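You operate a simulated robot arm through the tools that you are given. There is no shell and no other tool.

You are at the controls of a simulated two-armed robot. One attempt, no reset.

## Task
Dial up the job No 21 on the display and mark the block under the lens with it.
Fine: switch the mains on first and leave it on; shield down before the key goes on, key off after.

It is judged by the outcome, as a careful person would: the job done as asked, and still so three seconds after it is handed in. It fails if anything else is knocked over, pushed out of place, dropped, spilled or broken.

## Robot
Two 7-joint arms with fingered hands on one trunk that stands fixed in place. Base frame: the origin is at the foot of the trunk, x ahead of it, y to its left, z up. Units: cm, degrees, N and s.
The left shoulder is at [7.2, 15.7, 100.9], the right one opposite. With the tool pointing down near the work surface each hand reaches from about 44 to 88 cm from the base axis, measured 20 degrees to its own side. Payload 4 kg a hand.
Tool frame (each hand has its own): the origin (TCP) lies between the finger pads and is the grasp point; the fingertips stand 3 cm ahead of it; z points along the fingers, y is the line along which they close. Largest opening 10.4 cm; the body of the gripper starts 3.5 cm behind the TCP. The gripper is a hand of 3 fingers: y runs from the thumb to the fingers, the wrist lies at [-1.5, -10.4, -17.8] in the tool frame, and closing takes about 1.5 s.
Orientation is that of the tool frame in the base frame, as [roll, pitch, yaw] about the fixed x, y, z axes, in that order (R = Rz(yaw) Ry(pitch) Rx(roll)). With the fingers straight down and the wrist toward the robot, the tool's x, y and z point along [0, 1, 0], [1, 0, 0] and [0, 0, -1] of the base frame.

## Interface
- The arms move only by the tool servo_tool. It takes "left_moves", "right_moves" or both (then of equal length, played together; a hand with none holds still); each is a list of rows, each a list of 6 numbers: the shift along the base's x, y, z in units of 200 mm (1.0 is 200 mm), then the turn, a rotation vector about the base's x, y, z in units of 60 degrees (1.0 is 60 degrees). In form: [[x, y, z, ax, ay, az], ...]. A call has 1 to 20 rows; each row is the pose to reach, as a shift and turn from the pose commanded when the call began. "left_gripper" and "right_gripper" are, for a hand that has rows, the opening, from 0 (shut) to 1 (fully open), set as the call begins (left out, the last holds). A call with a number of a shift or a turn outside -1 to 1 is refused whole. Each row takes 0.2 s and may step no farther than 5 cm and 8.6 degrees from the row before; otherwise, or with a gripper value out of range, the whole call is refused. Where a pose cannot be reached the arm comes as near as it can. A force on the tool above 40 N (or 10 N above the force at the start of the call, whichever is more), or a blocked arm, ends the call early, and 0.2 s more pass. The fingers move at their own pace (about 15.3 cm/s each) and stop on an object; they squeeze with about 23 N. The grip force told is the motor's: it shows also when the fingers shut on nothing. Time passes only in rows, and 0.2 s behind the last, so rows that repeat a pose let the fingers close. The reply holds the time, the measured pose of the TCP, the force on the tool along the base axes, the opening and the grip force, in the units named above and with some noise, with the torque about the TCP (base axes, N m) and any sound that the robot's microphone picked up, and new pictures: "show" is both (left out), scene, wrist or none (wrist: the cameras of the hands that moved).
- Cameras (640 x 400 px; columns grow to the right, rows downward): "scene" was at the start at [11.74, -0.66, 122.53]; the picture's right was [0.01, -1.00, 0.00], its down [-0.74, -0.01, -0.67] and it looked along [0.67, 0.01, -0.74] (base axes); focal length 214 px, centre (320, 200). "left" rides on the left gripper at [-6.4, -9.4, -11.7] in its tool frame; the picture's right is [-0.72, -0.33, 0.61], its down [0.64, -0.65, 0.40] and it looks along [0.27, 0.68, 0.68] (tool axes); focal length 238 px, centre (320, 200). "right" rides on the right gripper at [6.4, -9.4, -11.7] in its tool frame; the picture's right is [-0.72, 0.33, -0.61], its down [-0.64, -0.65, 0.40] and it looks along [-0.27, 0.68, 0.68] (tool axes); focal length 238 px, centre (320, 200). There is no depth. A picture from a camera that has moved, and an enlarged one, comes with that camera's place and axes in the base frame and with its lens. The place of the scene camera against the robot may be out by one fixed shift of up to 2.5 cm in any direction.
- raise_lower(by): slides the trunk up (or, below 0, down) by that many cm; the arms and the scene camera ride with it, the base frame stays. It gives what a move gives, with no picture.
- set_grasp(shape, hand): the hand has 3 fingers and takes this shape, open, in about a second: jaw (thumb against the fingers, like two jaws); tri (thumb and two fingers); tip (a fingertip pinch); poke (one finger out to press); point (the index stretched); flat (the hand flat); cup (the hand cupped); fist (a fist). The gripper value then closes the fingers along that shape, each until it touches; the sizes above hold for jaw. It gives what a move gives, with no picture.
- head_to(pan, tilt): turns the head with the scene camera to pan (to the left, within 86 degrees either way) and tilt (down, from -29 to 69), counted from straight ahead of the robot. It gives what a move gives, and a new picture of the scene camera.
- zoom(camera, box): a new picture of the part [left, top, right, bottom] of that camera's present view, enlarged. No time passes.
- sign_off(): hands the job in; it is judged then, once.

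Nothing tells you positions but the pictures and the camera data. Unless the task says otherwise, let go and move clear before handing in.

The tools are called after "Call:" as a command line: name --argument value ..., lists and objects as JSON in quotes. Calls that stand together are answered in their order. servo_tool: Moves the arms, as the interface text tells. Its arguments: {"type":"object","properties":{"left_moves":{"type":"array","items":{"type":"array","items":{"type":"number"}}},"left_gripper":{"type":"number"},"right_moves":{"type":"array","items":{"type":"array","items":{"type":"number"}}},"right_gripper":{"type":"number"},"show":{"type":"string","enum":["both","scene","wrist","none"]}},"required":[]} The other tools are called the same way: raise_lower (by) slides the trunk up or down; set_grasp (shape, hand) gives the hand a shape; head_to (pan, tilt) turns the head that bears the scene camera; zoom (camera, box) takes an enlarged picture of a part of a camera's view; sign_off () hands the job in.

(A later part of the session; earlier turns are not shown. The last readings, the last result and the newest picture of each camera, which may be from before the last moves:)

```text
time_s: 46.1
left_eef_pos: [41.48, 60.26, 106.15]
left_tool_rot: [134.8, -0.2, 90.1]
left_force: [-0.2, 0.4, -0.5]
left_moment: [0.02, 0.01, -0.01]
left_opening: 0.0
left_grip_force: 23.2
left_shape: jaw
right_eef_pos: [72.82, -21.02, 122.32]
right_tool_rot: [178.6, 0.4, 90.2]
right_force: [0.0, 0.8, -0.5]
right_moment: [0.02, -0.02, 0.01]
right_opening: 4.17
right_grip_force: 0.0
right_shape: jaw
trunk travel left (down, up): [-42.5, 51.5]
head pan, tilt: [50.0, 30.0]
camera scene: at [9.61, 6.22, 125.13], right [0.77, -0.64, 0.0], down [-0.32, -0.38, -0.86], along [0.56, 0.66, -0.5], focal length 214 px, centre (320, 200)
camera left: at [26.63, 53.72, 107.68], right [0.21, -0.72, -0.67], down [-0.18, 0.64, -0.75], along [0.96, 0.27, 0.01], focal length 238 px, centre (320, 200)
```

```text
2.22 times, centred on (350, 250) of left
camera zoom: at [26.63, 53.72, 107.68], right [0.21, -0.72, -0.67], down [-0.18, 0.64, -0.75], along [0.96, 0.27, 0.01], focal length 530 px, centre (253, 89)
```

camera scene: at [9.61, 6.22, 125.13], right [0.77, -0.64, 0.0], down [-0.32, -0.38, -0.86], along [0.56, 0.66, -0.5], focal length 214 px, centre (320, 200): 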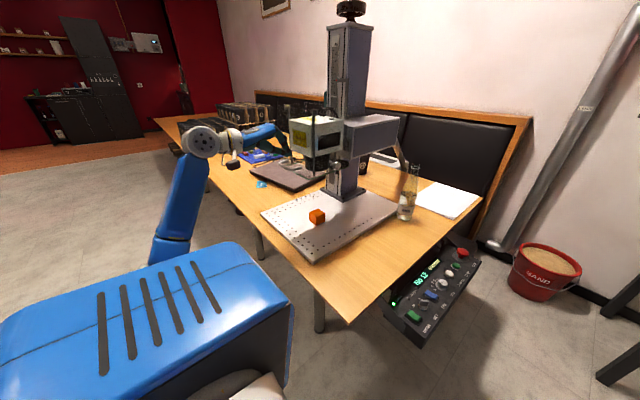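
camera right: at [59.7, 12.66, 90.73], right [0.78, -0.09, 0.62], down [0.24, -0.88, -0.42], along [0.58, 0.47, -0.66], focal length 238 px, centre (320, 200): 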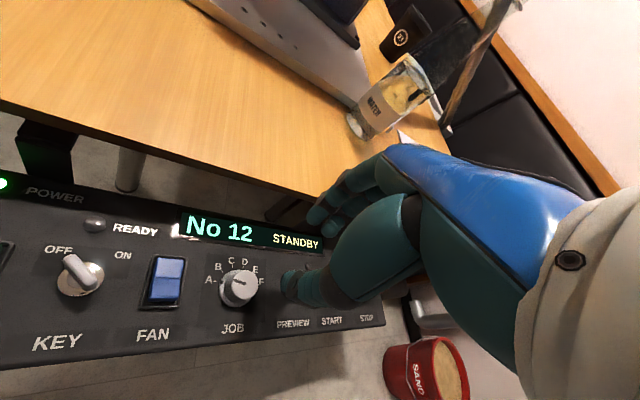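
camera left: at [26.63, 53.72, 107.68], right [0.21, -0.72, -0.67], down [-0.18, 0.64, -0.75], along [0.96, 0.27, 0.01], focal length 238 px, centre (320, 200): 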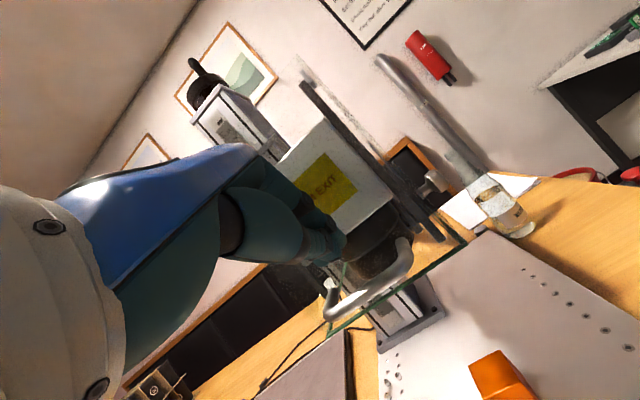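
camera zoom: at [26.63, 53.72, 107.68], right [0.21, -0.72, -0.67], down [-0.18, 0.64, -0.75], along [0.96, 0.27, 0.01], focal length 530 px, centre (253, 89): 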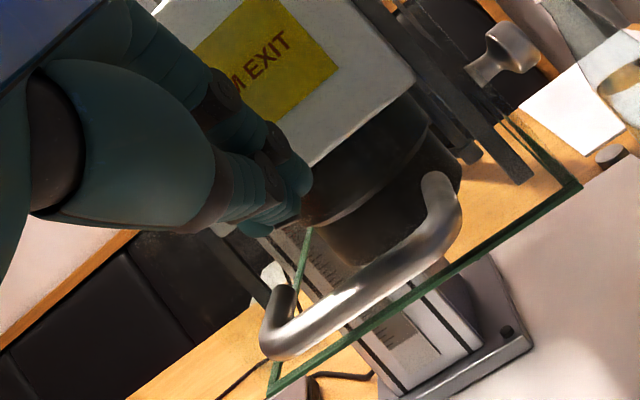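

Tip and bar positions check out. Pressing down slowly now.

Call:
servo_tool --left_moves '[[0, 0, -0.06, 0, 0, 0], [0, 0, -0.12, 0, 0, 0], [0, 0, -0.16, 0, 0, 0], [0, 0, -0.2, 0, 0, 0], [0, 0, -0.24, 0, 0, 0], [0, 0, -0.28, 0, 0, 0]]' --show "both"

Call:
zoom --camera "scene" --box '[230, 80, 350, 180]'

Call:
zoom --camera "left" --box '[240, 160, 460, 340]'

```text
time_s: 47.5
left_eef_pos: [41.58, 60.14, 100.57]
left_tool_rot: [134.9, -0.1, 90.3]
left_force: [1.2, -1.6, 1.9]
left_moment: [-0.01, -0.02, 0.0]
left_opening: 0.01
left_grip_force: 23.2
left_shape: jaw
right_eef_pos: [72.74, -21.08, 122.4]
right_tool_rot: [178.7, 0.4, 90.1]
right_force: [0.0, -0.1, 0.4]
right_moment: [-0.02, -0.02, 0.0]
right_opening: 4.16
right_grip_force: 0.0
right_shape: jaw
trunk travel left (down, up): [-42.5, 51.5]
head pan, tilt: [50.0, 30.0]
camera scene: at [9.63, 6.17, 125.13], right [0.77, -0.64, 0.0], down [-0.32, -0.38, -0.86], along [0.56, 0.66, -0.5], focal length 214 px, centre (320, 200)
camera left: at [26.68, 53.74, 102.15], right [0.21, -0.72, -0.67], down [-0.18, 0.64, -0.75], along [0.96, 0.27, 0.01], focal length 238 px, centre (320, 200)
```

scene: 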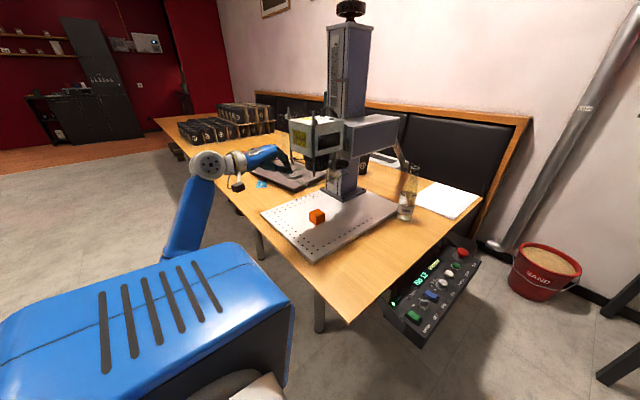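
left: 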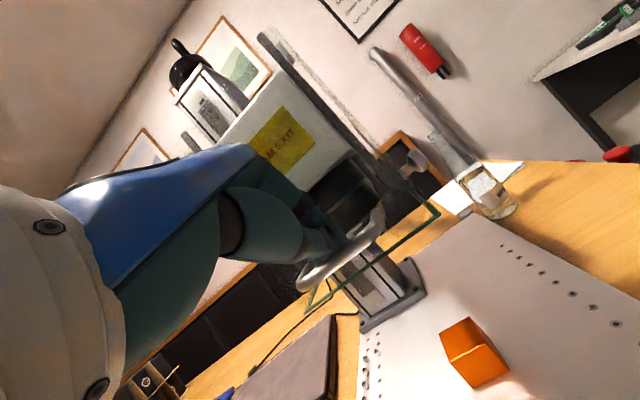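

```text
4.00 times, centred on (290, 130) of scene
camera zoom: at [9.63, 6.17, 125.13], right [0.77, -0.64, 0.0], down [-0.32, -0.38, -0.86], along [0.56, 0.66, -0.5], focal length 858 px, centre (440, 480)
```

zoom: 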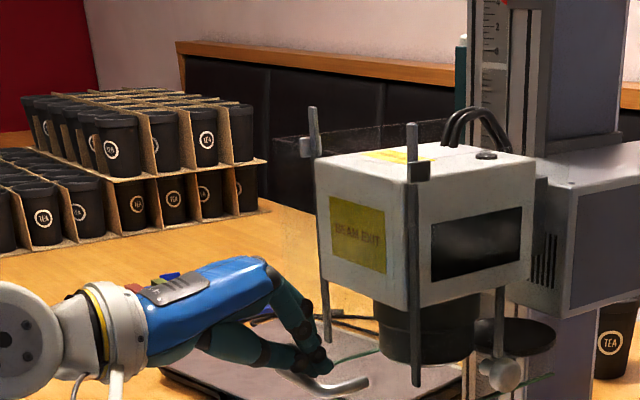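

```text
2.22 times, centred on (350, 250) of left
camera zoom: at [26.68, 53.74, 102.15], right [0.21, -0.72, -0.67], down [-0.18, 0.64, -0.75], along [0.96, 0.27, 0.01], focal length 530 px, centre (253, 89)
```

zoom: 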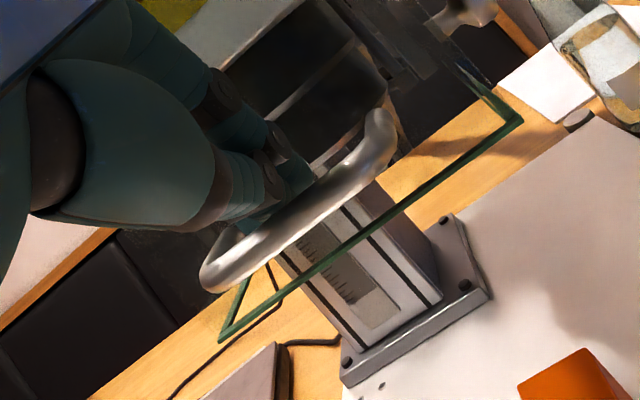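

The shield slides down easily on its guide rods. Continuing down.

Call:
servo_tool --left_moves '[[0, 0, -0.05, 0, 0, 0], [0, 0, -0.1, 0, 0, 0], [0, 0, -0.15, 0, 0, 0], [0, 0, -0.2, 0, 0, 0], [0, 0, -0.25, 0, 0, 0], [0, 0, -0.3, 0, 0, 0], [0, 0, -0.35, 0, 0, 0], [0, 0, -0.4, 0, 0, 0], [0, 0, -0.45, 0, 0, 0], [0, 0, -0.5, 0, 0, 0], [0, 0, -0.55, 0, 0, 0], [0, 0, -0.6, 0, 0, 0], [0, 0, -0.65, 0, 0, 0]]' --show "both"

Call:
zoom --camera "scene" --box '[220, 90, 370, 230]'

```text
time_s: 50.3
left_eef_pos: [41.59, 60.28, 87.57]
left_tool_rot: [134.9, -0.1, 90.2]
left_force: [2.2, -0.3, 0.6]
left_moment: [-0.03, -0.05, 0.03]
left_opening: 0.01
left_grip_force: 23.0
left_shape: jaw
right_eef_pos: [72.85, -21.16, 122.29]
right_tool_rot: [178.7, 0.4, 90.2]
right_force: [-0.3, -0.1, -0.5]
right_moment: [0.01, 0.01, -0.04]
right_opening: 4.16
right_grip_force: 0.1
right_shape: jaw
trunk travel left (down, up): [-42.5, 51.5]
head pan, tilt: [50.0, 30.0]
camera scene: at [9.66, 6.18, 125.12], right [0.77, -0.64, 0.0], down [-0.32, -0.38, -0.86], along [0.56, 0.66, -0.5], focal length 214 px, centre (320, 200)
camera left: at [26.65, 53.73, 89.14], right [0.21, -0.72, -0.67], down [-0.18, 0.64, -0.75], along [0.96, 0.27, 0.01], focal length 238 px, centre (320, 200)
```

scene: 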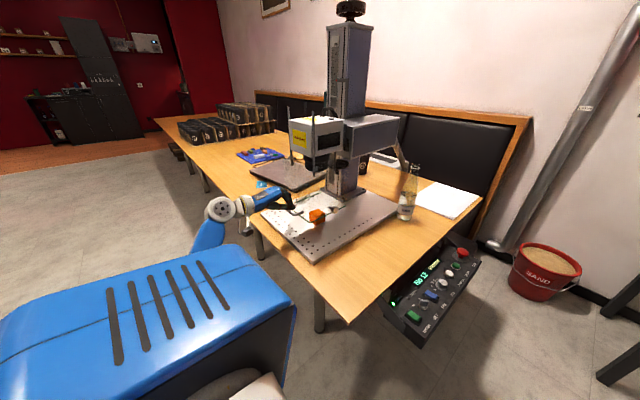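
left: 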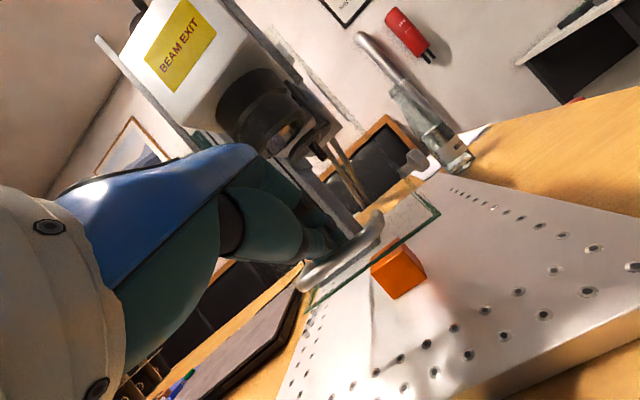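

```text
2.86 times, centred on (295, 160) of scene
camera zoom: at [9.66, 6.18, 125.12], right [0.77, -0.64, 0.0], down [-0.32, -0.38, -0.86], along [0.56, 0.66, -0.5], focal length 613 px, centre (391, 314)
```

zoom: 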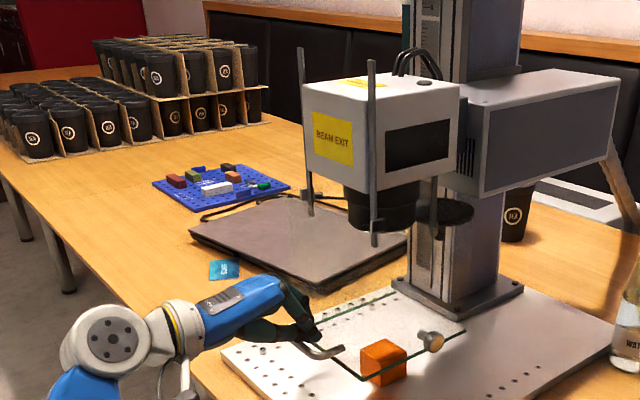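

Call:
servo_tool --left_moves '[[0, 0, -0.04, 0, 0, 0], [0, 0, -0.08, 0, 0, 0], [0, 0, -0.12, 0, 0, 0], [0, 0, -0.16, 0, 0, 0], [0, 0, -0.2, 0, 0, 0], [0, 0, -0.23, 0, 0, 0], [0, 0, -0.26, 0, 0, 0], [0, 0, -0.285, 0, 0, 0]]' --show "both"

Call:
zoom --camera "scene" --box '[220, 90, 370, 230]'

Call:
zoom --camera "left" --box '[260, 130, 480, 310]'

```text
time_s: 51.7
left_eef_pos: [41.38, 59.97, 84.37]
left_tool_rot: [133.5, -0.7, 90.1]
left_force: [-6.4, -4.6, 22.5]
left_moment: [-0.05, -0.01, 0.0]
left_opening: 0.0
left_grip_force: 22.9
left_shape: jaw
right_eef_pos: [72.5, -21.52, 122.42]
right_tool_rot: [178.6, 0.2, 90.3]
right_force: [0.0, 0.0, 0.5]
right_moment: [-0.04, 0.0, 0.0]
right_opening: 4.17
right_grip_force: 0.0
right_shape: jaw
trunk travel left (down, up): [-42.5, 51.5]
head pan, tilt: [50.0, 30.0]
stopped in row 7 (left hand): the force on the tool passed its limit at 42 N (the readings are from after the stop); the commanded pose is now the measured one
camera scene: at [9.31, 5.65, 125.18], right [0.77, -0.64, 0.0], down [-0.32, -0.38, -0.87], along [0.56, 0.67, -0.5], focal length 214 px, centre (320, 200)
camera left: at [26.58, 53.45, 85.49], right [0.22, -0.71, -0.67], down [-0.16, 0.65, -0.74], along [0.96, 0.27, 0.03], focal length 238 px, centre (320, 200)
```

scene: 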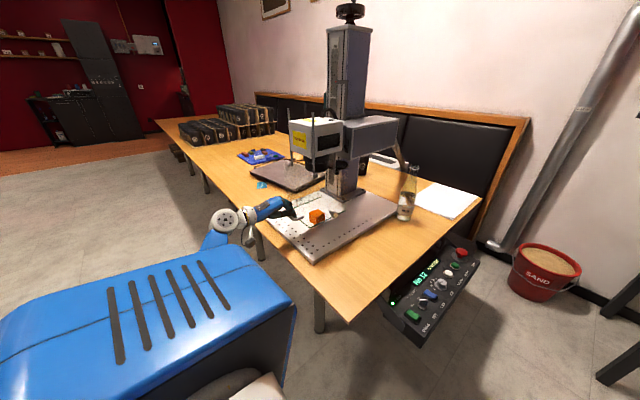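
left: 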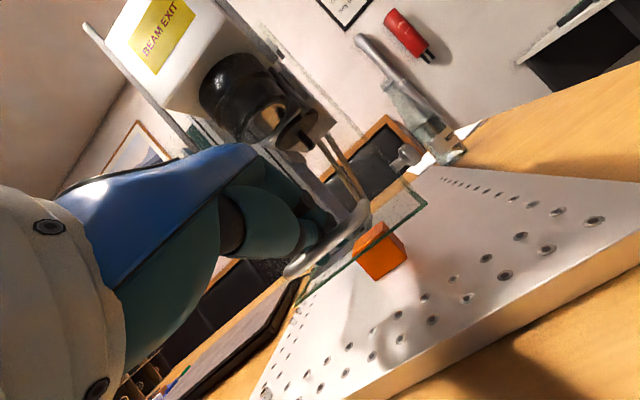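

```text
2.86 times, centred on (295, 160) of scene
camera zoom: at [9.31, 5.65, 125.18], right [0.77, -0.64, 0.0], down [-0.32, -0.38, -0.87], along [0.56, 0.67, -0.5], focal length 613 px, centre (391, 314)
```

zoom: 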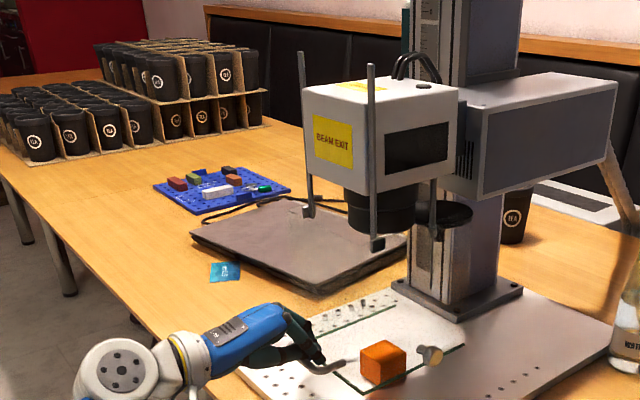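

```text
2.22 times, centred on (370, 220) of left
camera zoom: at [26.58, 53.45, 85.49], right [0.22, -0.71, -0.67], down [-0.16, 0.65, -0.74], along [0.96, 0.27, 0.03], focal length 530 px, centre (209, 156)
```

zoom: 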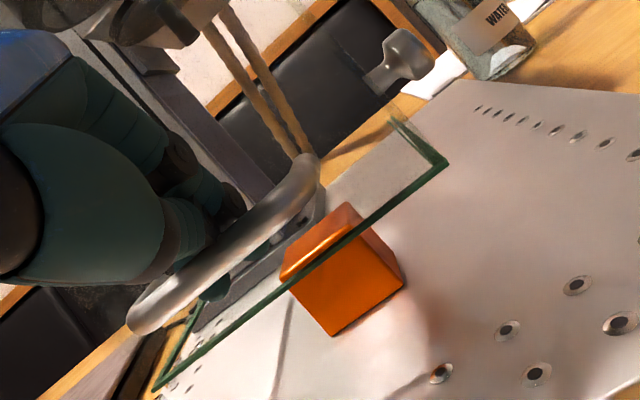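

The shield's sliders have reached the bottom of the guide rods (hard stop at 42 N). I'll back off and check it stays down.

Call:
servo_tool --left_moves '[[-0.05, 0, 0.08, 0, 0, 0], [-0.15, 0, 0.2, 0, 0, 0], [-0.25, 0, 0.35, 0, 0, 0], [-0.35, 0, 0.5, 0, 0, 0], [-0.4, 0, 0.65, 0, 0, 0]]' --show "both"

Call:
zoom --camera "scene" --box '[240, 90, 360, 230]'

Call:
zoom --camera "left" --box '[260, 130, 540, 370]'

```text
time_s: 52.3
left_eef_pos: [40.04, 60.12, 86.63]
left_tool_rot: [134.0, -0.1, 89.7]
left_force: [46.6, 5.8, -1.7]
left_moment: [-0.02, -0.48, 0.03]
left_opening: 0.0
left_grip_force: 22.6
left_shape: jaw
right_eef_pos: [73.52, -20.96, 122.23]
right_tool_rot: [178.9, 0.7, 90.3]
right_force: [0.1, -0.4, 0.7]
right_moment: [0.01, -0.02, -0.02]
right_opening: 4.17
right_grip_force: 0.1
right_shape: jaw
trunk travel left (down, up): [-42.5, 51.5]
head pan, tilt: [50.0, 30.0]
stopped in row 2 (left hand): the force on the tool passed its limit at 47 N (the readings are from after the stop); the commanded pose is now the measured one
camera scene: at [10.56, 6.41, 125.01], right [0.77, -0.64, 0.0], down [-0.33, -0.39, -0.86], along [0.55, 0.66, -0.51], focal length 214 px, centre (320, 200)
camera left: at [25.08, 53.73, 87.94], right [0.21, -0.72, -0.66], down [-0.16, 0.64, -0.75], along [0.96, 0.26, 0.02], focal length 238 px, centre (320, 200)
```

scene: 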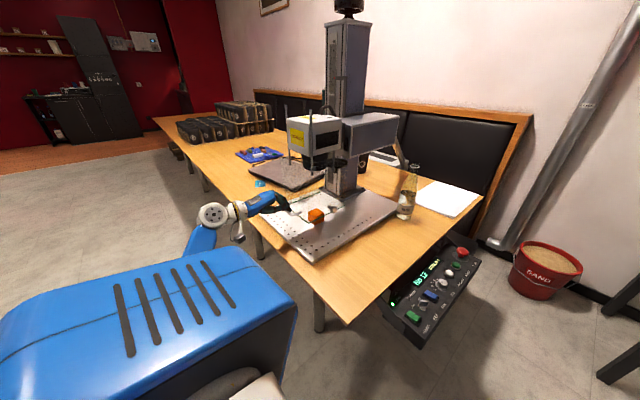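
left: 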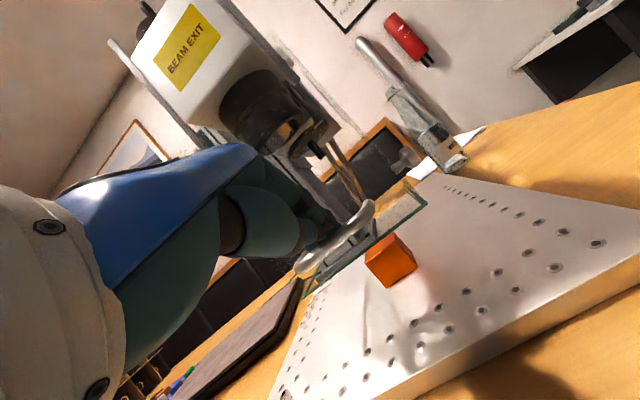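

```text
2.86 times, centred on (300, 160) of scene
camera zoom: at [10.56, 6.41, 125.01], right [0.77, -0.64, 0.0], down [-0.33, -0.39, -0.86], along [0.55, 0.66, -0.51], focal length 613 px, centre (377, 314)
```

zoom: 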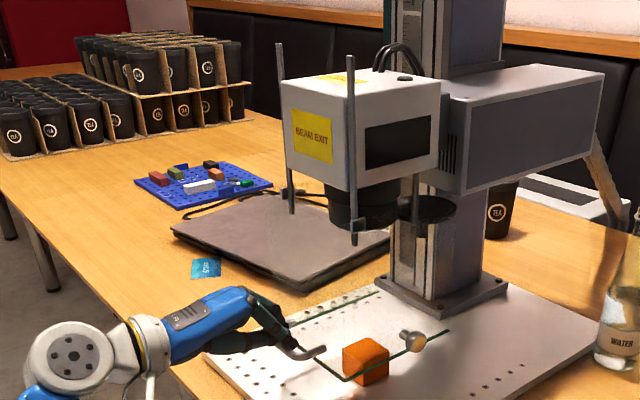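

```text
1.67 times, centred on (400, 250) of left
camera zoom: at [25.08, 53.73, 87.94], right [0.21, -0.72, -0.66], down [-0.16, 0.64, -0.75], along [0.96, 0.26, 0.02], focal length 397 px, centre (187, 117)
```

zoom: 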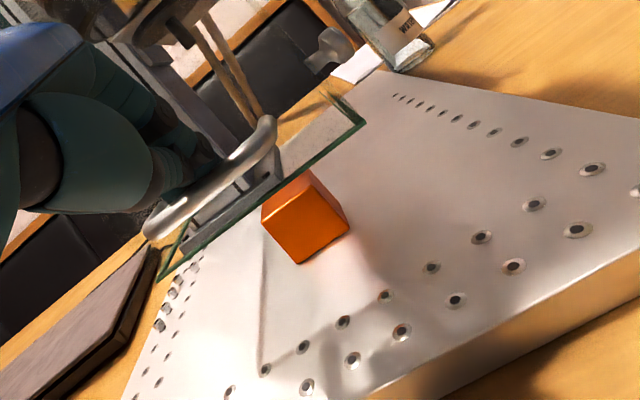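

The fingertips hooked behind the bar as I pulled back (46 N in x). I'll ease forward slightly and go straight up instead.

Call:
servo_tool --left_moves '[[0.06, 0, 0, 0, 0, 0], [0.08, 0, 0.02, 0, 0, 0], [0.08, 0, 0.05, 0, 0, 0]]' --show "both"

Call:
zoom --camera "left" --box '[260, 130, 480, 310]'

Call:
zoom --camera "scene" --box '[240, 90, 360, 230]'

```text
time_s: 53.1
left_eef_pos: [40.91, 60.2, 87.67]
left_tool_rot: [134.2, -0.2, 90.1]
left_force: [3.4, 0.3, -2.5]
left_moment: [-0.06, -0.02, -0.01]
left_opening: 0.0
left_grip_force: 23.2
left_shape: jaw
right_eef_pos: [72.88, -21.01, 122.34]
right_tool_rot: [178.7, 0.6, 90.1]
right_force: [0.1, 0.5, -0.2]
right_moment: [-0.01, 0.01, 0.01]
right_opening: 4.17
right_grip_force: 0.0
right_shape: jaw
trunk travel left (down, up): [-42.5, 51.5]
head pan, tilt: [50.0, 30.0]
camera scene: at [9.68, 6.24, 125.11], right [0.77, -0.64, 0.0], down [-0.32, -0.38, -0.86], along [0.56, 0.66, -0.5], focal length 214 px, centre (320, 200)
camera left: at [25.91, 53.72, 89.11], right [0.21, -0.72, -0.66], down [-0.17, 0.64, -0.75], along [0.96, 0.27, 0.02], focal length 238 px, centre (320, 200)
```

scene: 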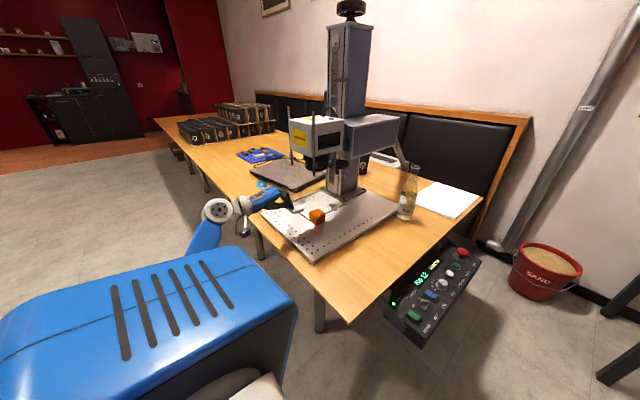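
left: 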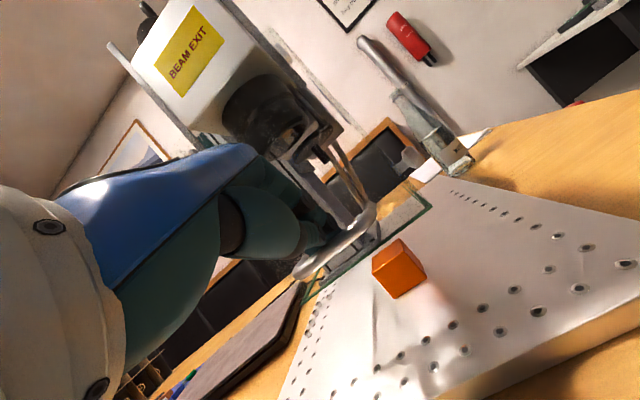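

```text
2.22 times, centred on (370, 220) of left
camera zoom: at [25.91, 53.72, 89.11], right [0.21, -0.72, -0.66], down [-0.17, 0.64, -0.75], along [0.96, 0.27, 0.02], focal length 530 px, centre (209, 156)
```

zoom: 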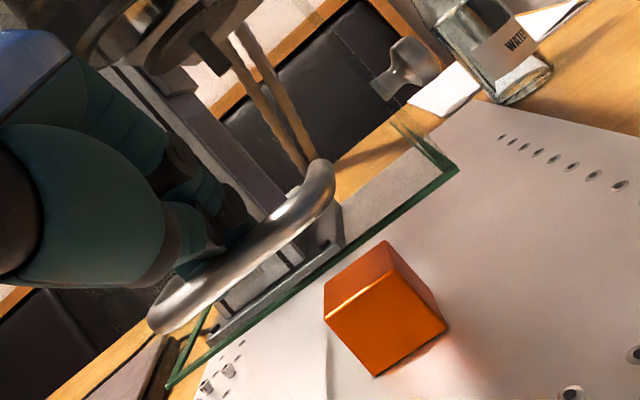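

```text
2.86 times, centred on (300, 160) of scene
camera zoom: at [9.68, 6.24, 125.11], right [0.77, -0.64, 0.0], down [-0.32, -0.38, -0.86], along [0.56, 0.66, -0.5], focal length 613 px, centre (377, 314)
```

zoom: 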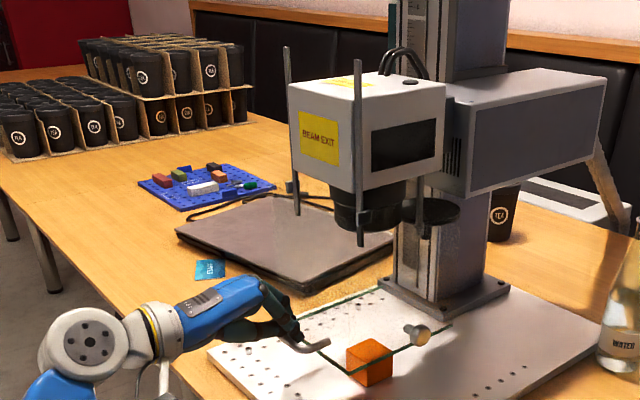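

The fingertips are behind the bar and friction dragged the shield up a little. I'll ease a bit more forward, then lift straight up and re-press from the top afterwards.

Call:
servo_tool --left_moves '[[0.03, 0, 0, 0, 0, 0], [0.04, 0, 0, 0, 0, 0], [0.04, 0, 0.05, 0, 0, 0], [0.04, 0, 0.1, 0, 0, 0], [0.04, 0, 0.17, 0, 0, 0]]' --show "both"

Call:
zoom --camera "left" --box '[260, 130, 480, 310]'

Call:
zoom --camera "scene" --box '[240, 90, 360, 230]'

```text
time_s: 54.3
left_eef_pos: [41.62, 60.22, 91.22]
left_tool_rot: [134.1, -0.2, 90.0]
left_force: [0.1, -0.2, -0.4]
left_moment: [0.0, 0.0, 0.01]
left_opening: 0.0
left_grip_force: 22.7
left_shape: jaw
right_eef_pos: [72.61, -21.03, 122.46]
right_tool_rot: [178.6, 0.5, 90.2]
right_force: [-0.6, 0.1, 0.3]
right_moment: [0.0, 0.01, 0.0]
right_opening: 4.15
right_grip_force: 0.0
right_shape: jaw
trunk travel left (down, up): [-42.5, 51.5]
head pan, tilt: [50.0, 30.0]
camera scene: at [9.62, 6.2, 125.13], right [0.77, -0.64, 0.0], down [-0.32, -0.38, -0.86], along [0.56, 0.66, -0.5], focal length 214 px, centre (320, 200)
camera left: at [26.77, 53.66, 92.53], right [0.21, -0.72, -0.66], down [-0.16, 0.64, -0.75], along [0.96, 0.27, 0.02], focal length 238 px, centre (320, 200)
```

scene: 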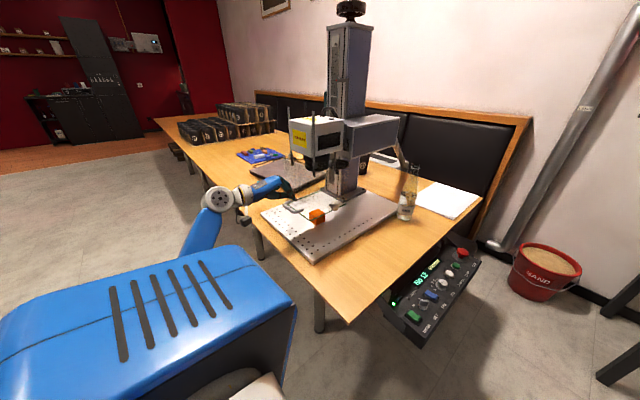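
left: 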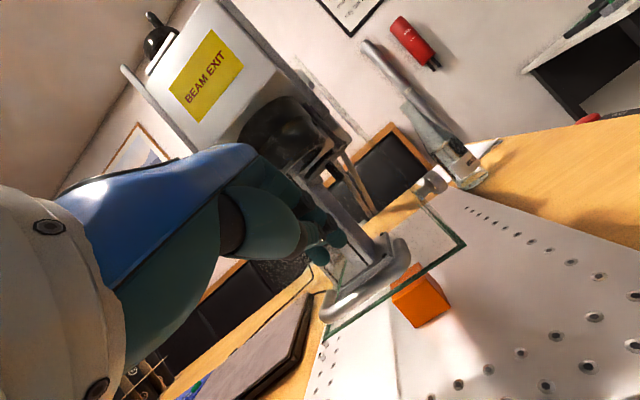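

```text
2.22 times, centred on (370, 220) of left
camera zoom: at [26.77, 53.66, 92.53], right [0.21, -0.72, -0.66], down [-0.16, 0.64, -0.75], along [0.96, 0.27, 0.02], focal length 530 px, centre (209, 156)
```

zoom: 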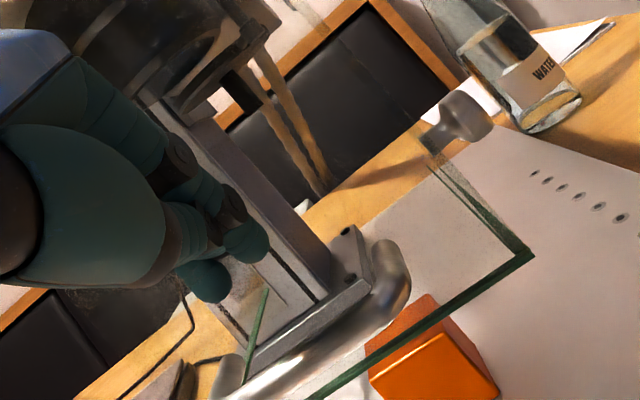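

```text
2.86 times, centred on (300, 160) of scene
camera zoom: at [9.62, 6.2, 125.13], right [0.77, -0.64, 0.0], down [-0.32, -0.38, -0.86], along [0.56, 0.66, -0.5], focal length 613 px, centre (377, 314)
```

zoom: 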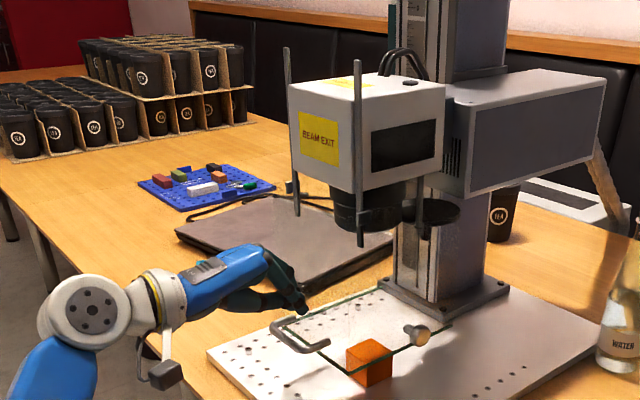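

It's free, and friction holds the shield about 3 cm above its stop. I'll press it down again to the stop and this time lift off straight up.

Call:
servo_tool --left_moves '[[-0.02, 0, -0.08, 0, 0, 0], [-0.02, 0, -0.13, 0, 0, 0], [-0.02, 0, -0.17, 0, 0, 0], [-0.02, 0, -0.21, 0, 0, 0], [-0.02, 0, -0.25, 0, 0, 0], [-0.02, 0, -0.29, 0, 0, 0], [-0.02, 0, -0.32, 0, 0, 0], [-0.02, 0, -0.34, 0, 0, 0], [-0.02, 0, -0.36, 0, 0, 0]]' --show "both"

Call:
zoom --camera "scene" --box '[240, 90, 360, 230]'

```text
time_s: 56.3
left_eef_pos: [41.17, 60.16, 84.42]
left_tool_rot: [133.7, -0.4, 90.1]
left_force: [3.3, 5.0, 17.4]
left_moment: [0.04, -0.07, 0.03]
left_opening: 0.0
left_grip_force: 23.3
left_shape: jaw
right_eef_pos: [72.68, -21.26, 122.52]
right_tool_rot: [178.6, 0.4, 90.2]
right_force: [0.4, 0.0, -0.6]
right_moment: [-0.01, -0.02, -0.03]
right_opening: 4.16
right_grip_force: 0.1
right_shape: jaw
trunk travel left (down, up): [-42.5, 51.5]
head pan, tilt: [50.0, 30.0]
camera scene: at [9.47, 5.98, 125.19], right [0.77, -0.64, 0.0], down [-0.32, -0.38, -0.87], along [0.56, 0.66, -0.5], focal length 214 px, centre (320, 200)
camera left: at [26.29, 53.59, 85.63], right [0.22, -0.71, -0.66], down [-0.16, 0.65, -0.75], along [0.96, 0.27, 0.03], focal length 238 px, centre (320, 200)
```

scene: 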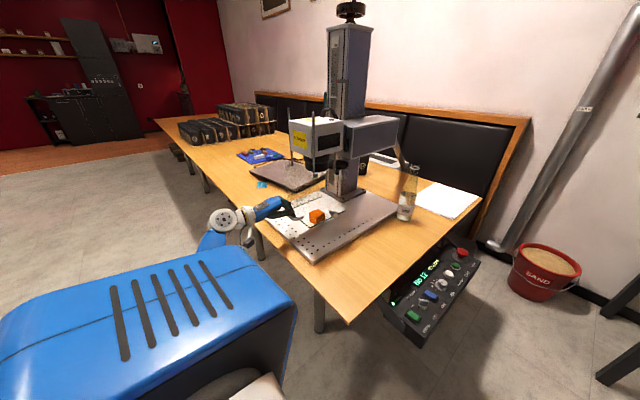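
left: 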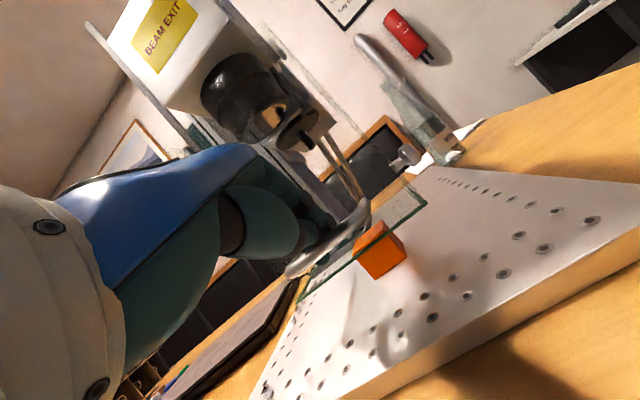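

```text
2.86 times, centred on (300, 160) of scene
camera zoom: at [9.47, 5.98, 125.19], right [0.77, -0.64, 0.0], down [-0.32, -0.38, -0.87], along [0.56, 0.66, -0.5], focal length 613 px, centre (377, 314)
```

zoom: 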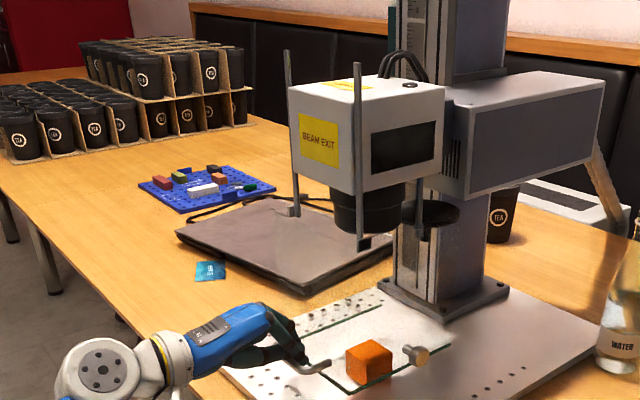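

It's back at the stop (17 N steady). Now I'll lift off straight up with a touch of forward relief.

Call:
servo_tool --left_moves '[[0.03, 0, 0.02, 0, 0, 0], [0.04, 0, 0.06, 0, 0, 0], [0.04, 0, 0.12, 0, 0, 0], [0.04, 0, 0.2, 0, 0, 0], [0.04, 0, 0.3, 0, 0, 0], [0.0, 0, 0.4, 0, 0, 0]]' --show "both"

Call:
zoom --camera "scene" --box '[240, 90, 360, 230]'

Call:
zoom --camera "left" --box '[260, 130, 480, 310]'

```text
time_s: 57.7
left_eef_pos: [41.23, 60.06, 91.94]
left_tool_rot: [134.0, -0.2, 90.0]
left_force: [-0.7, 0.4, 0.5]
left_moment: [-0.01, 0.03, -0.02]
left_opening: 0.03
left_grip_force: 22.7
left_shape: jaw
right_eef_pos: [72.63, -20.94, 122.55]
right_tool_rot: [178.6, 0.6, 90.1]
right_force: [-1.0, 0.2, 0.3]
right_moment: [0.01, -0.02, 0.0]
right_opening: 4.15
right_grip_force: 0.0
right_shape: jaw
trunk travel left (down, up): [-42.5, 51.5]
head pan, tilt: [50.0, 30.0]
camera scene: at [9.56, 6.2, 125.13], right [0.77, -0.64, 0.0], down [-0.32, -0.38, -0.86], along [0.56, 0.66, -0.5], focal length 214 px, centre (320, 200)
camera left: at [26.3, 53.71, 93.35], right [0.21, -0.72, -0.66], down [-0.16, 0.64, -0.75], along [0.96, 0.27, 0.02], focal length 238 px, centre (320, 200)
```

scene: 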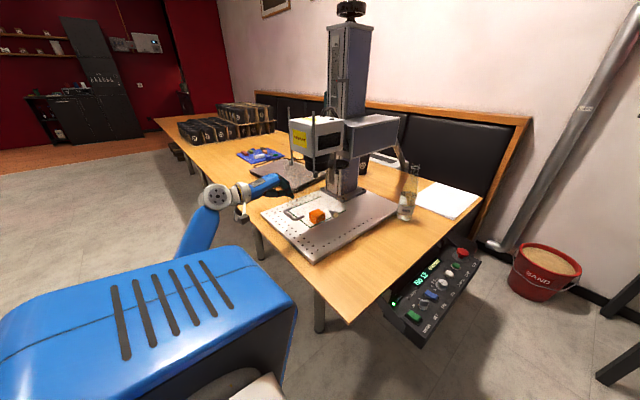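
left: 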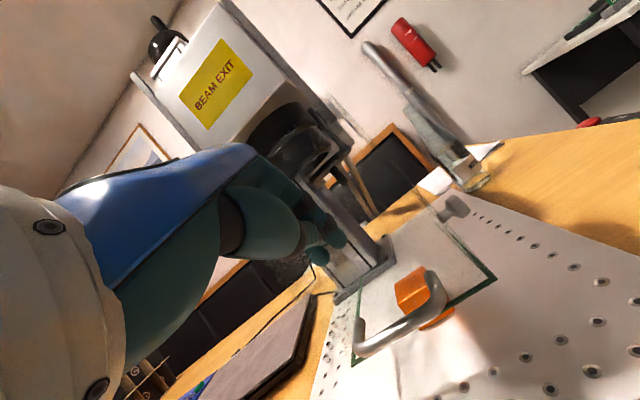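

```text
2.86 times, centred on (300, 160) of scene
camera zoom: at [9.56, 6.2, 125.13], right [0.77, -0.64, 0.0], down [-0.32, -0.38, -0.86], along [0.56, 0.66, -0.5], focal length 613 px, centre (377, 314)
```

zoom: 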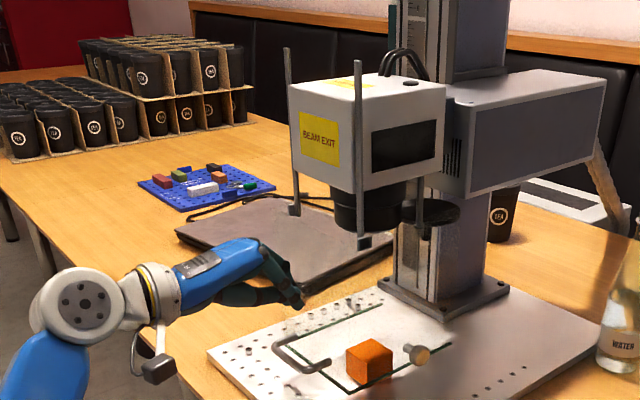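

```text
2.22 times, centred on (370, 220) of left
camera zoom: at [26.3, 53.71, 93.35], right [0.21, -0.72, -0.66], down [-0.16, 0.64, -0.75], along [0.96, 0.27, 0.02], focal length 530 px, centre (209, 156)
```

zoom: 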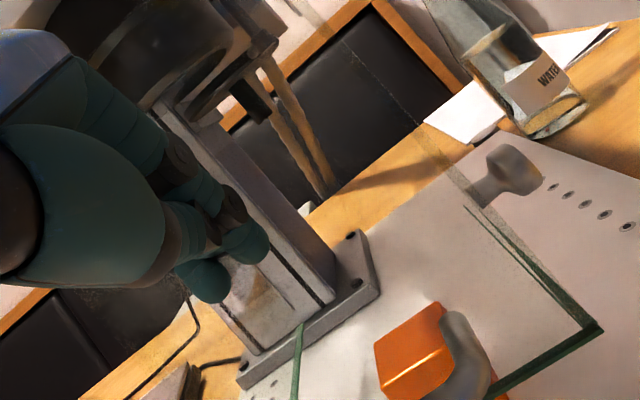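

The shield is now down at its stop and the hand is clear. Next I'll bring the left hand, back to fingers-down, over to the panel.

Call:
servo_tool --left_moves '[[-0.1, -0.02, 0.1, 0, 0.1, 0], [-0.2, -0.1, 0.2, 0, 0.2, 0], [-0.2, -0.25, 0.3, 0, 0.3, 0], [-0.15, -0.4, 0.4, 0, 0.4, 0], [-0.1, -0.55, 0.5, 0, 0.5, 0], [-0.05, -0.7, 0.5, 0, 0.6, 0], [0, -0.85, 0.5, 0, 0.7, 0], [0, -1.0, 0.5, 0, 0.767, 0]]' --left_gripper 0.4 --show "none"

Call:
servo_tool --left_moves '[[0, -0.2, 0, 0, 0, 0], [0.05, -0.4, -0.05, 0, 0, 0], [0.1, -0.6, -0.1, 0, 0, 0], [0.2, -0.8, -0.2, 0, 0, 0], [0.3, -1.0, -0.25, 0, 0, 0], [0.3, -1.0, -0.25, 0, 0, 0]]' --show "both"

```text
time_s: 59.5
left_eef_pos: [41.39, 39.89, 101.97]
left_tool_rot: [-179.8, -0.1, 89.9]
left_force: [0.6, 1.2, 0.1]
left_moment: [0.01, 0.0, 0.0]
left_opening: 4.13
left_grip_force: 0.1
left_shape: jaw
right_eef_pos: [72.86, -21.18, 122.43]
right_tool_rot: [178.6, 0.4, 90.2]
right_force: [-0.7, -0.3, 0.0]
right_moment: [0.01, 0.01, 0.02]
right_opening: 4.17
right_grip_force: 0.0
right_shape: jaw
trunk travel left (down, up): [-42.5, 51.5]
head pan, tilt: [50.0, 30.0]
```

```text
time_s: 60.9
left_eef_pos: [47.12, 20.08, 97.21]
left_tool_rot: [179.9, -0.2, 89.8]
left_force: [0.3, 0.7, -0.2]
left_moment: [-0.03, -0.01, -0.03]
left_opening: 4.13
left_grip_force: 0.1
left_shape: jaw
right_eef_pos: [72.64, -21.05, 122.67]
right_tool_rot: [178.5, 0.5, 90.1]
right_force: [-0.2, -0.2, 1.1]
right_moment: [0.0, -0.01, -0.03]
right_opening: 4.15
right_grip_force: 0.0
right_shape: jaw
trunk travel left (down, up): [-42.5, 51.5]
head pan, tilt: [50.0, 30.0]
camera scene: at [9.58, 6.18, 125.13], right [0.77, -0.64, 0.0], down [-0.32, -0.38, -0.87], along [0.56, 0.66, -0.5], focal length 214 px, centre (320, 200)
camera left: at [37.73, 13.66, 108.84], right [-0.33, -0.72, -0.61], down [-0.65, 0.64, -0.4], along [0.68, 0.27, -0.68], focal length 238 px, centre (320, 200)
```

scene: 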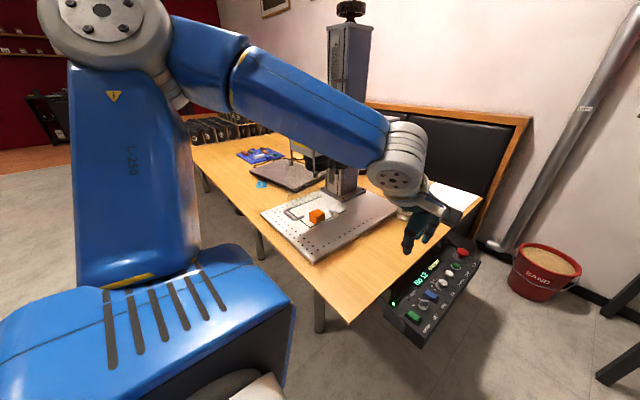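
left: 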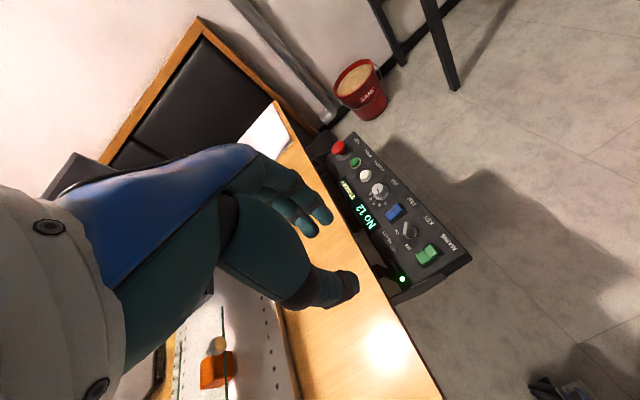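

The left hand reaches comfortably. I'll move it over the dial at yaw ≈115.

Call:
servo_tool --left_moves '[[0.2, -0.03, 0, 0, 0, 0.08], [0.4, -0.06, -0.1, 0, 0, 0.16], [0.6, -0.09, -0.2, 0, 0, 0.24], [0.8, -0.13, -0.4, 0, 0, 0.32], [1.0, -0.17, -0.6, 0, 0, 0.4], [1.0, -0.17, -0.75, 0, 0, 0.45], [1.0, -0.17, -0.75, 0, 0, 0.45]]' --show "wrist"

Call:
head_to --pan 14 --tilt 42

Call:
zoom --camera "left" --box '[240, 110, 500, 330]'

Call:
zoom --camera "scene" --box '[240, 140, 380, 270]'

```text
refused: row 4 steps farther than a row can; nothing moved
```

```text
time_s: 61.9
left_eef_pos: [47.25, 20.04, 97.04]
left_tool_rot: [-179.9, -0.1, 89.8]
left_force: [0.0, 0.6, 0.4]
left_moment: [-0.02, 0.02, -0.01]
left_opening: 4.15
left_grip_force: 0.1
left_shape: jaw
right_eef_pos: [72.75, -21.07, 122.42]
right_tool_rot: [178.6, 0.4, 90.2]
right_force: [0.1, 0.4, -0.1]
right_moment: [-0.02, -0.01, -0.02]
right_opening: 4.16
right_grip_force: 0.1
right_shape: jaw
trunk travel left (down, up): [-42.5, 51.5]
head pan, tilt: [14.0, 42.0]
camera scene: at [11.99, 1.2, 123.3], right [0.24, -0.97, 0.0], down [-0.65, -0.16, -0.74], along [0.72, 0.18, -0.67], focal length 214 px, centre (320, 200)
```

scene: 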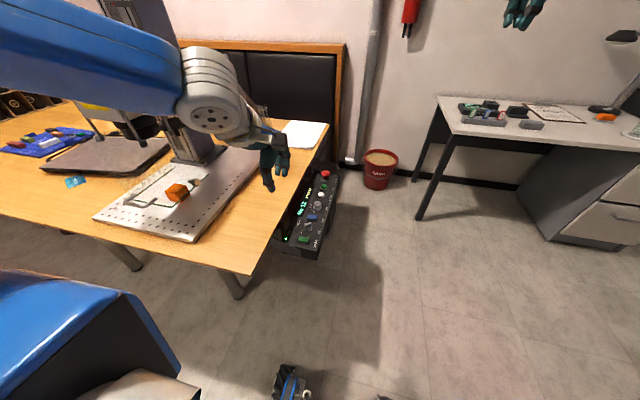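

```text
1.82 times, centred on (370, 220) of left
camera zoom: at [37.84, 13.63, 108.81], right [-0.33, -0.72, -0.61], down [-0.65, 0.64, -0.4], along [0.68, 0.27, -0.68], focal length 433 px, centre (229, 164)
```

zoom: 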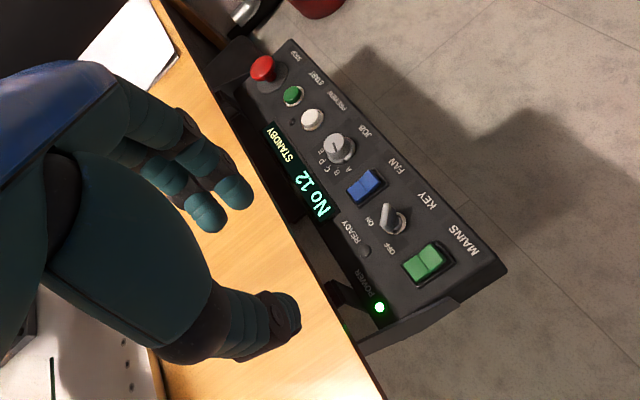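

```text
3.08 times, centred on (310, 205) of scene
camera zoom: at [11.99, 1.2, 123.3], right [0.24, -0.97, 0.0], down [-0.65, -0.16, -0.74], along [0.72, 0.18, -0.67], focal length 660 px, centre (351, 185)
```

zoom: 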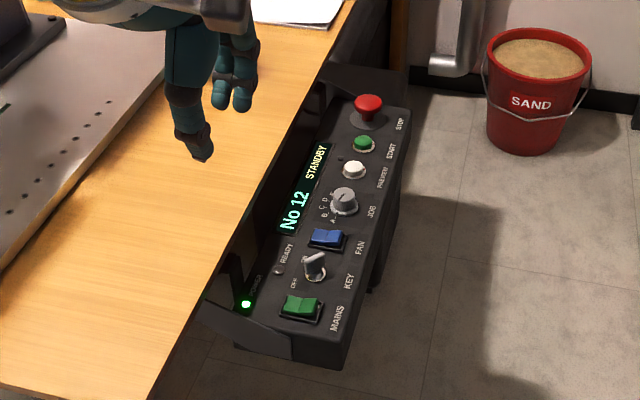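

Call:
servo_tool --left_moves '[[0.18, -0.05, 0, 0, 0, 0.06], [0.36, -0.1, 0, 0, 0, 0.13], [0.54, -0.14, -0.05, 0, 0, 0.2], [0.7, -0.17, -0.15, 0, 0, 0.27], [0.85, -0.17, -0.28, 0, 0, 0.34], [1.0, -0.17, -0.42, 0, 0, 0.4], [1.0, -0.17, -0.6, 0, 0, 0.45], [1.0, -0.17, -0.75, 0, 0, 0.45], [1.0, -0.17, -0.75, 0, 0, 0.45]]' --show "both"

Call:
zoom --camera "left" --box '[240, 110, 500, 330]'

Call:
zoom --camera "scene" --box '[240, 140, 380, 270]'

```text
time_s: 63.9
left_eef_pos: [58.35, 24.71, 87.18]
left_tool_rot: [-179.8, -0.1, 116.8]
left_force: [-0.3, 0.0, -0.2]
left_moment: [0.03, -0.04, 0.0]
left_opening: 4.16
left_grip_force: 0.1
left_shape: jaw
left hand out of reach, approached as far as the arm can: row 3, 4, 5, 6, 7, 8, 9
right_eef_pos: [72.63, -21.07, 122.52]
right_tool_rot: [178.7, 0.4, 90.2]
right_force: [-0.1, -0.5, 0.2]
right_moment: [0.0, -0.01, -0.01]
right_opening: 4.14
right_grip_force: 0.0
right_shape: jaw
trunk travel left (down, up): [-42.5, 51.5]
head pan, tilt: [14.0, 42.0]
camera scene: at [12.02, 1.18, 123.29], right [0.24, -0.97, 0.0], down [-0.65, -0.16, -0.74], along [0.72, 0.18, -0.67], focal length 214 px, centre (320, 200)
camera left: at [52.87, 14.75, 98.84], right [0.03, -0.79, -0.61], down [-0.87, 0.28, -0.4], along [0.49, 0.55, -0.68], focal length 238 px, centre (320, 200)
```

scene: 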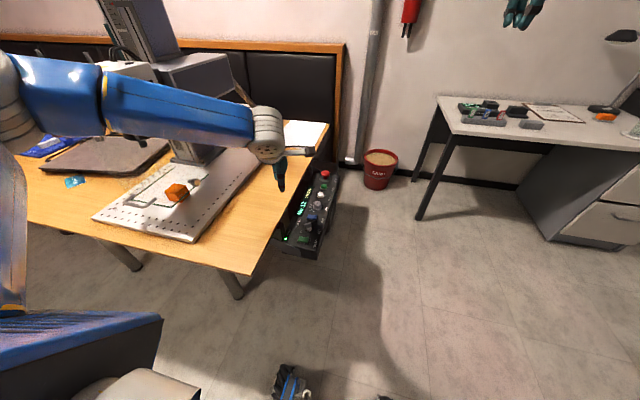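
left: 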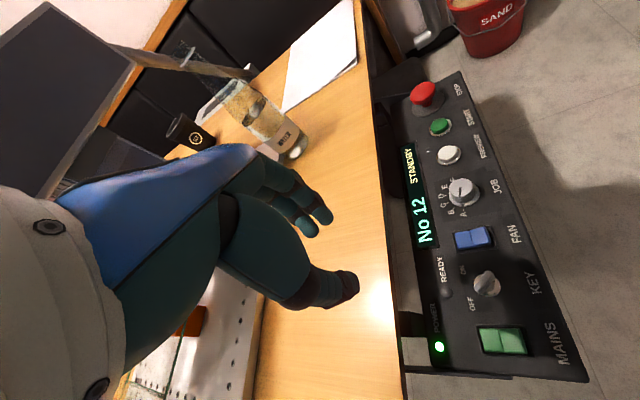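

```text
1.82 times, centred on (370, 220) of left
camera zoom: at [52.87, 14.75, 98.84], right [0.03, -0.79, -0.61], down [-0.87, 0.28, -0.4], along [0.49, 0.55, -0.68], focal length 433 px, centre (229, 164)
```

zoom: 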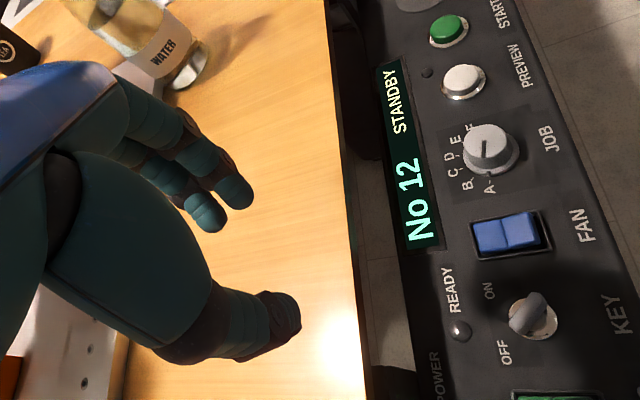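

```text
3.08 times, centred on (310, 205) of scene
camera zoom: at [12.02, 1.18, 123.29], right [0.24, -0.97, 0.0], down [-0.65, -0.16, -0.74], along [0.72, 0.18, -0.67], focal length 660 px, centre (351, 185)
```

zoom: 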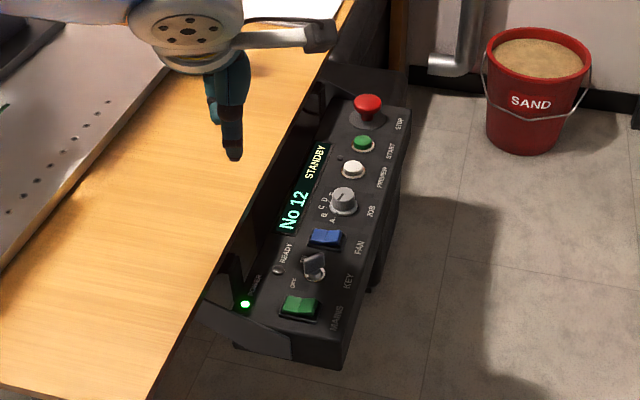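

Positive yaw is the wrong way for the left arm (mirror of the right). I'll turn back toward yaw ≈80 and watch the hand recover its position.

Call:
servo_tool --left_moves '[[0, 0, 0, 0, 0, -0.12], [0, 0, 0, 0, 0, -0.24], [0, 0, 0, 0, 0, -0.36], [0, 0, 0, 0, 0, -0.48], [0, 0, 0, 0, 0, -0.6], [0, 0, 0, 0, 0, -0.6]]' --show "both"

```text
time_s: 65.3
left_eef_pos: [58.39, 24.55, 86.94]
left_tool_rot: [-179.9, -0.2, 80.7]
left_force: [-0.3, -0.3, -0.3]
left_moment: [0.01, 0.01, -0.02]
left_opening: 4.12
left_grip_force: 0.0
left_shape: jaw
right_eef_pos: [72.7, -20.94, 122.44]
right_tool_rot: [178.6, 0.4, 90.3]
right_force: [-0.1, 0.4, 0.4]
right_moment: [-0.02, -0.01, 0.0]
right_opening: 4.16
right_grip_force: 0.1
right_shape: jaw
trunk travel left (down, up): [-42.5, 51.5]
head pan, tilt: [14.0, 42.0]
camera scene: at [12.02, 1.2, 123.29], right [0.24, -0.97, 0.0], down [-0.65, -0.16, -0.74], along [0.72, 0.18, -0.67], focal length 214 px, centre (320, 200)
camera left: at [48.13, 19.75, 98.69], right [-0.44, -0.66, -0.61], down [-0.54, 0.74, -0.4], along [0.72, 0.16, -0.68], focal length 238 px, centre (320, 200)
```

scene: 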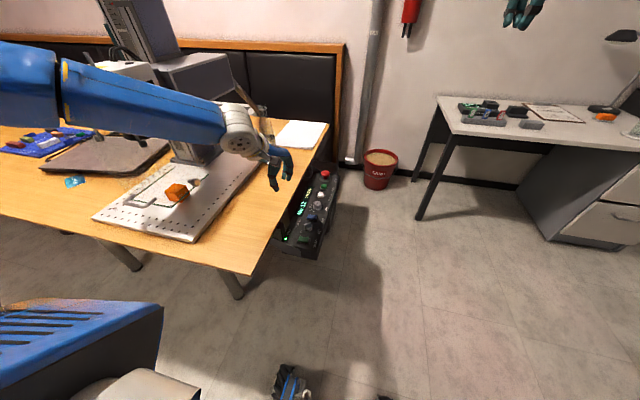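
left: 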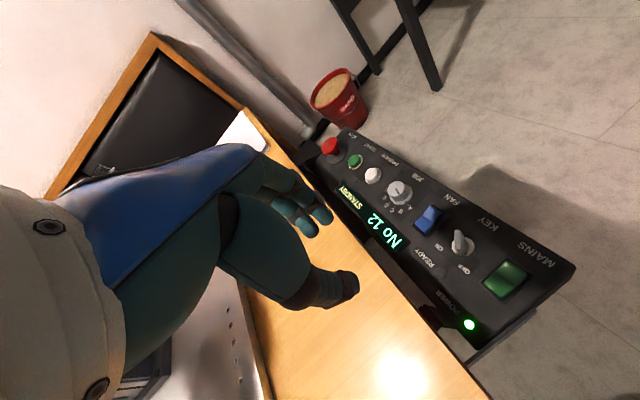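

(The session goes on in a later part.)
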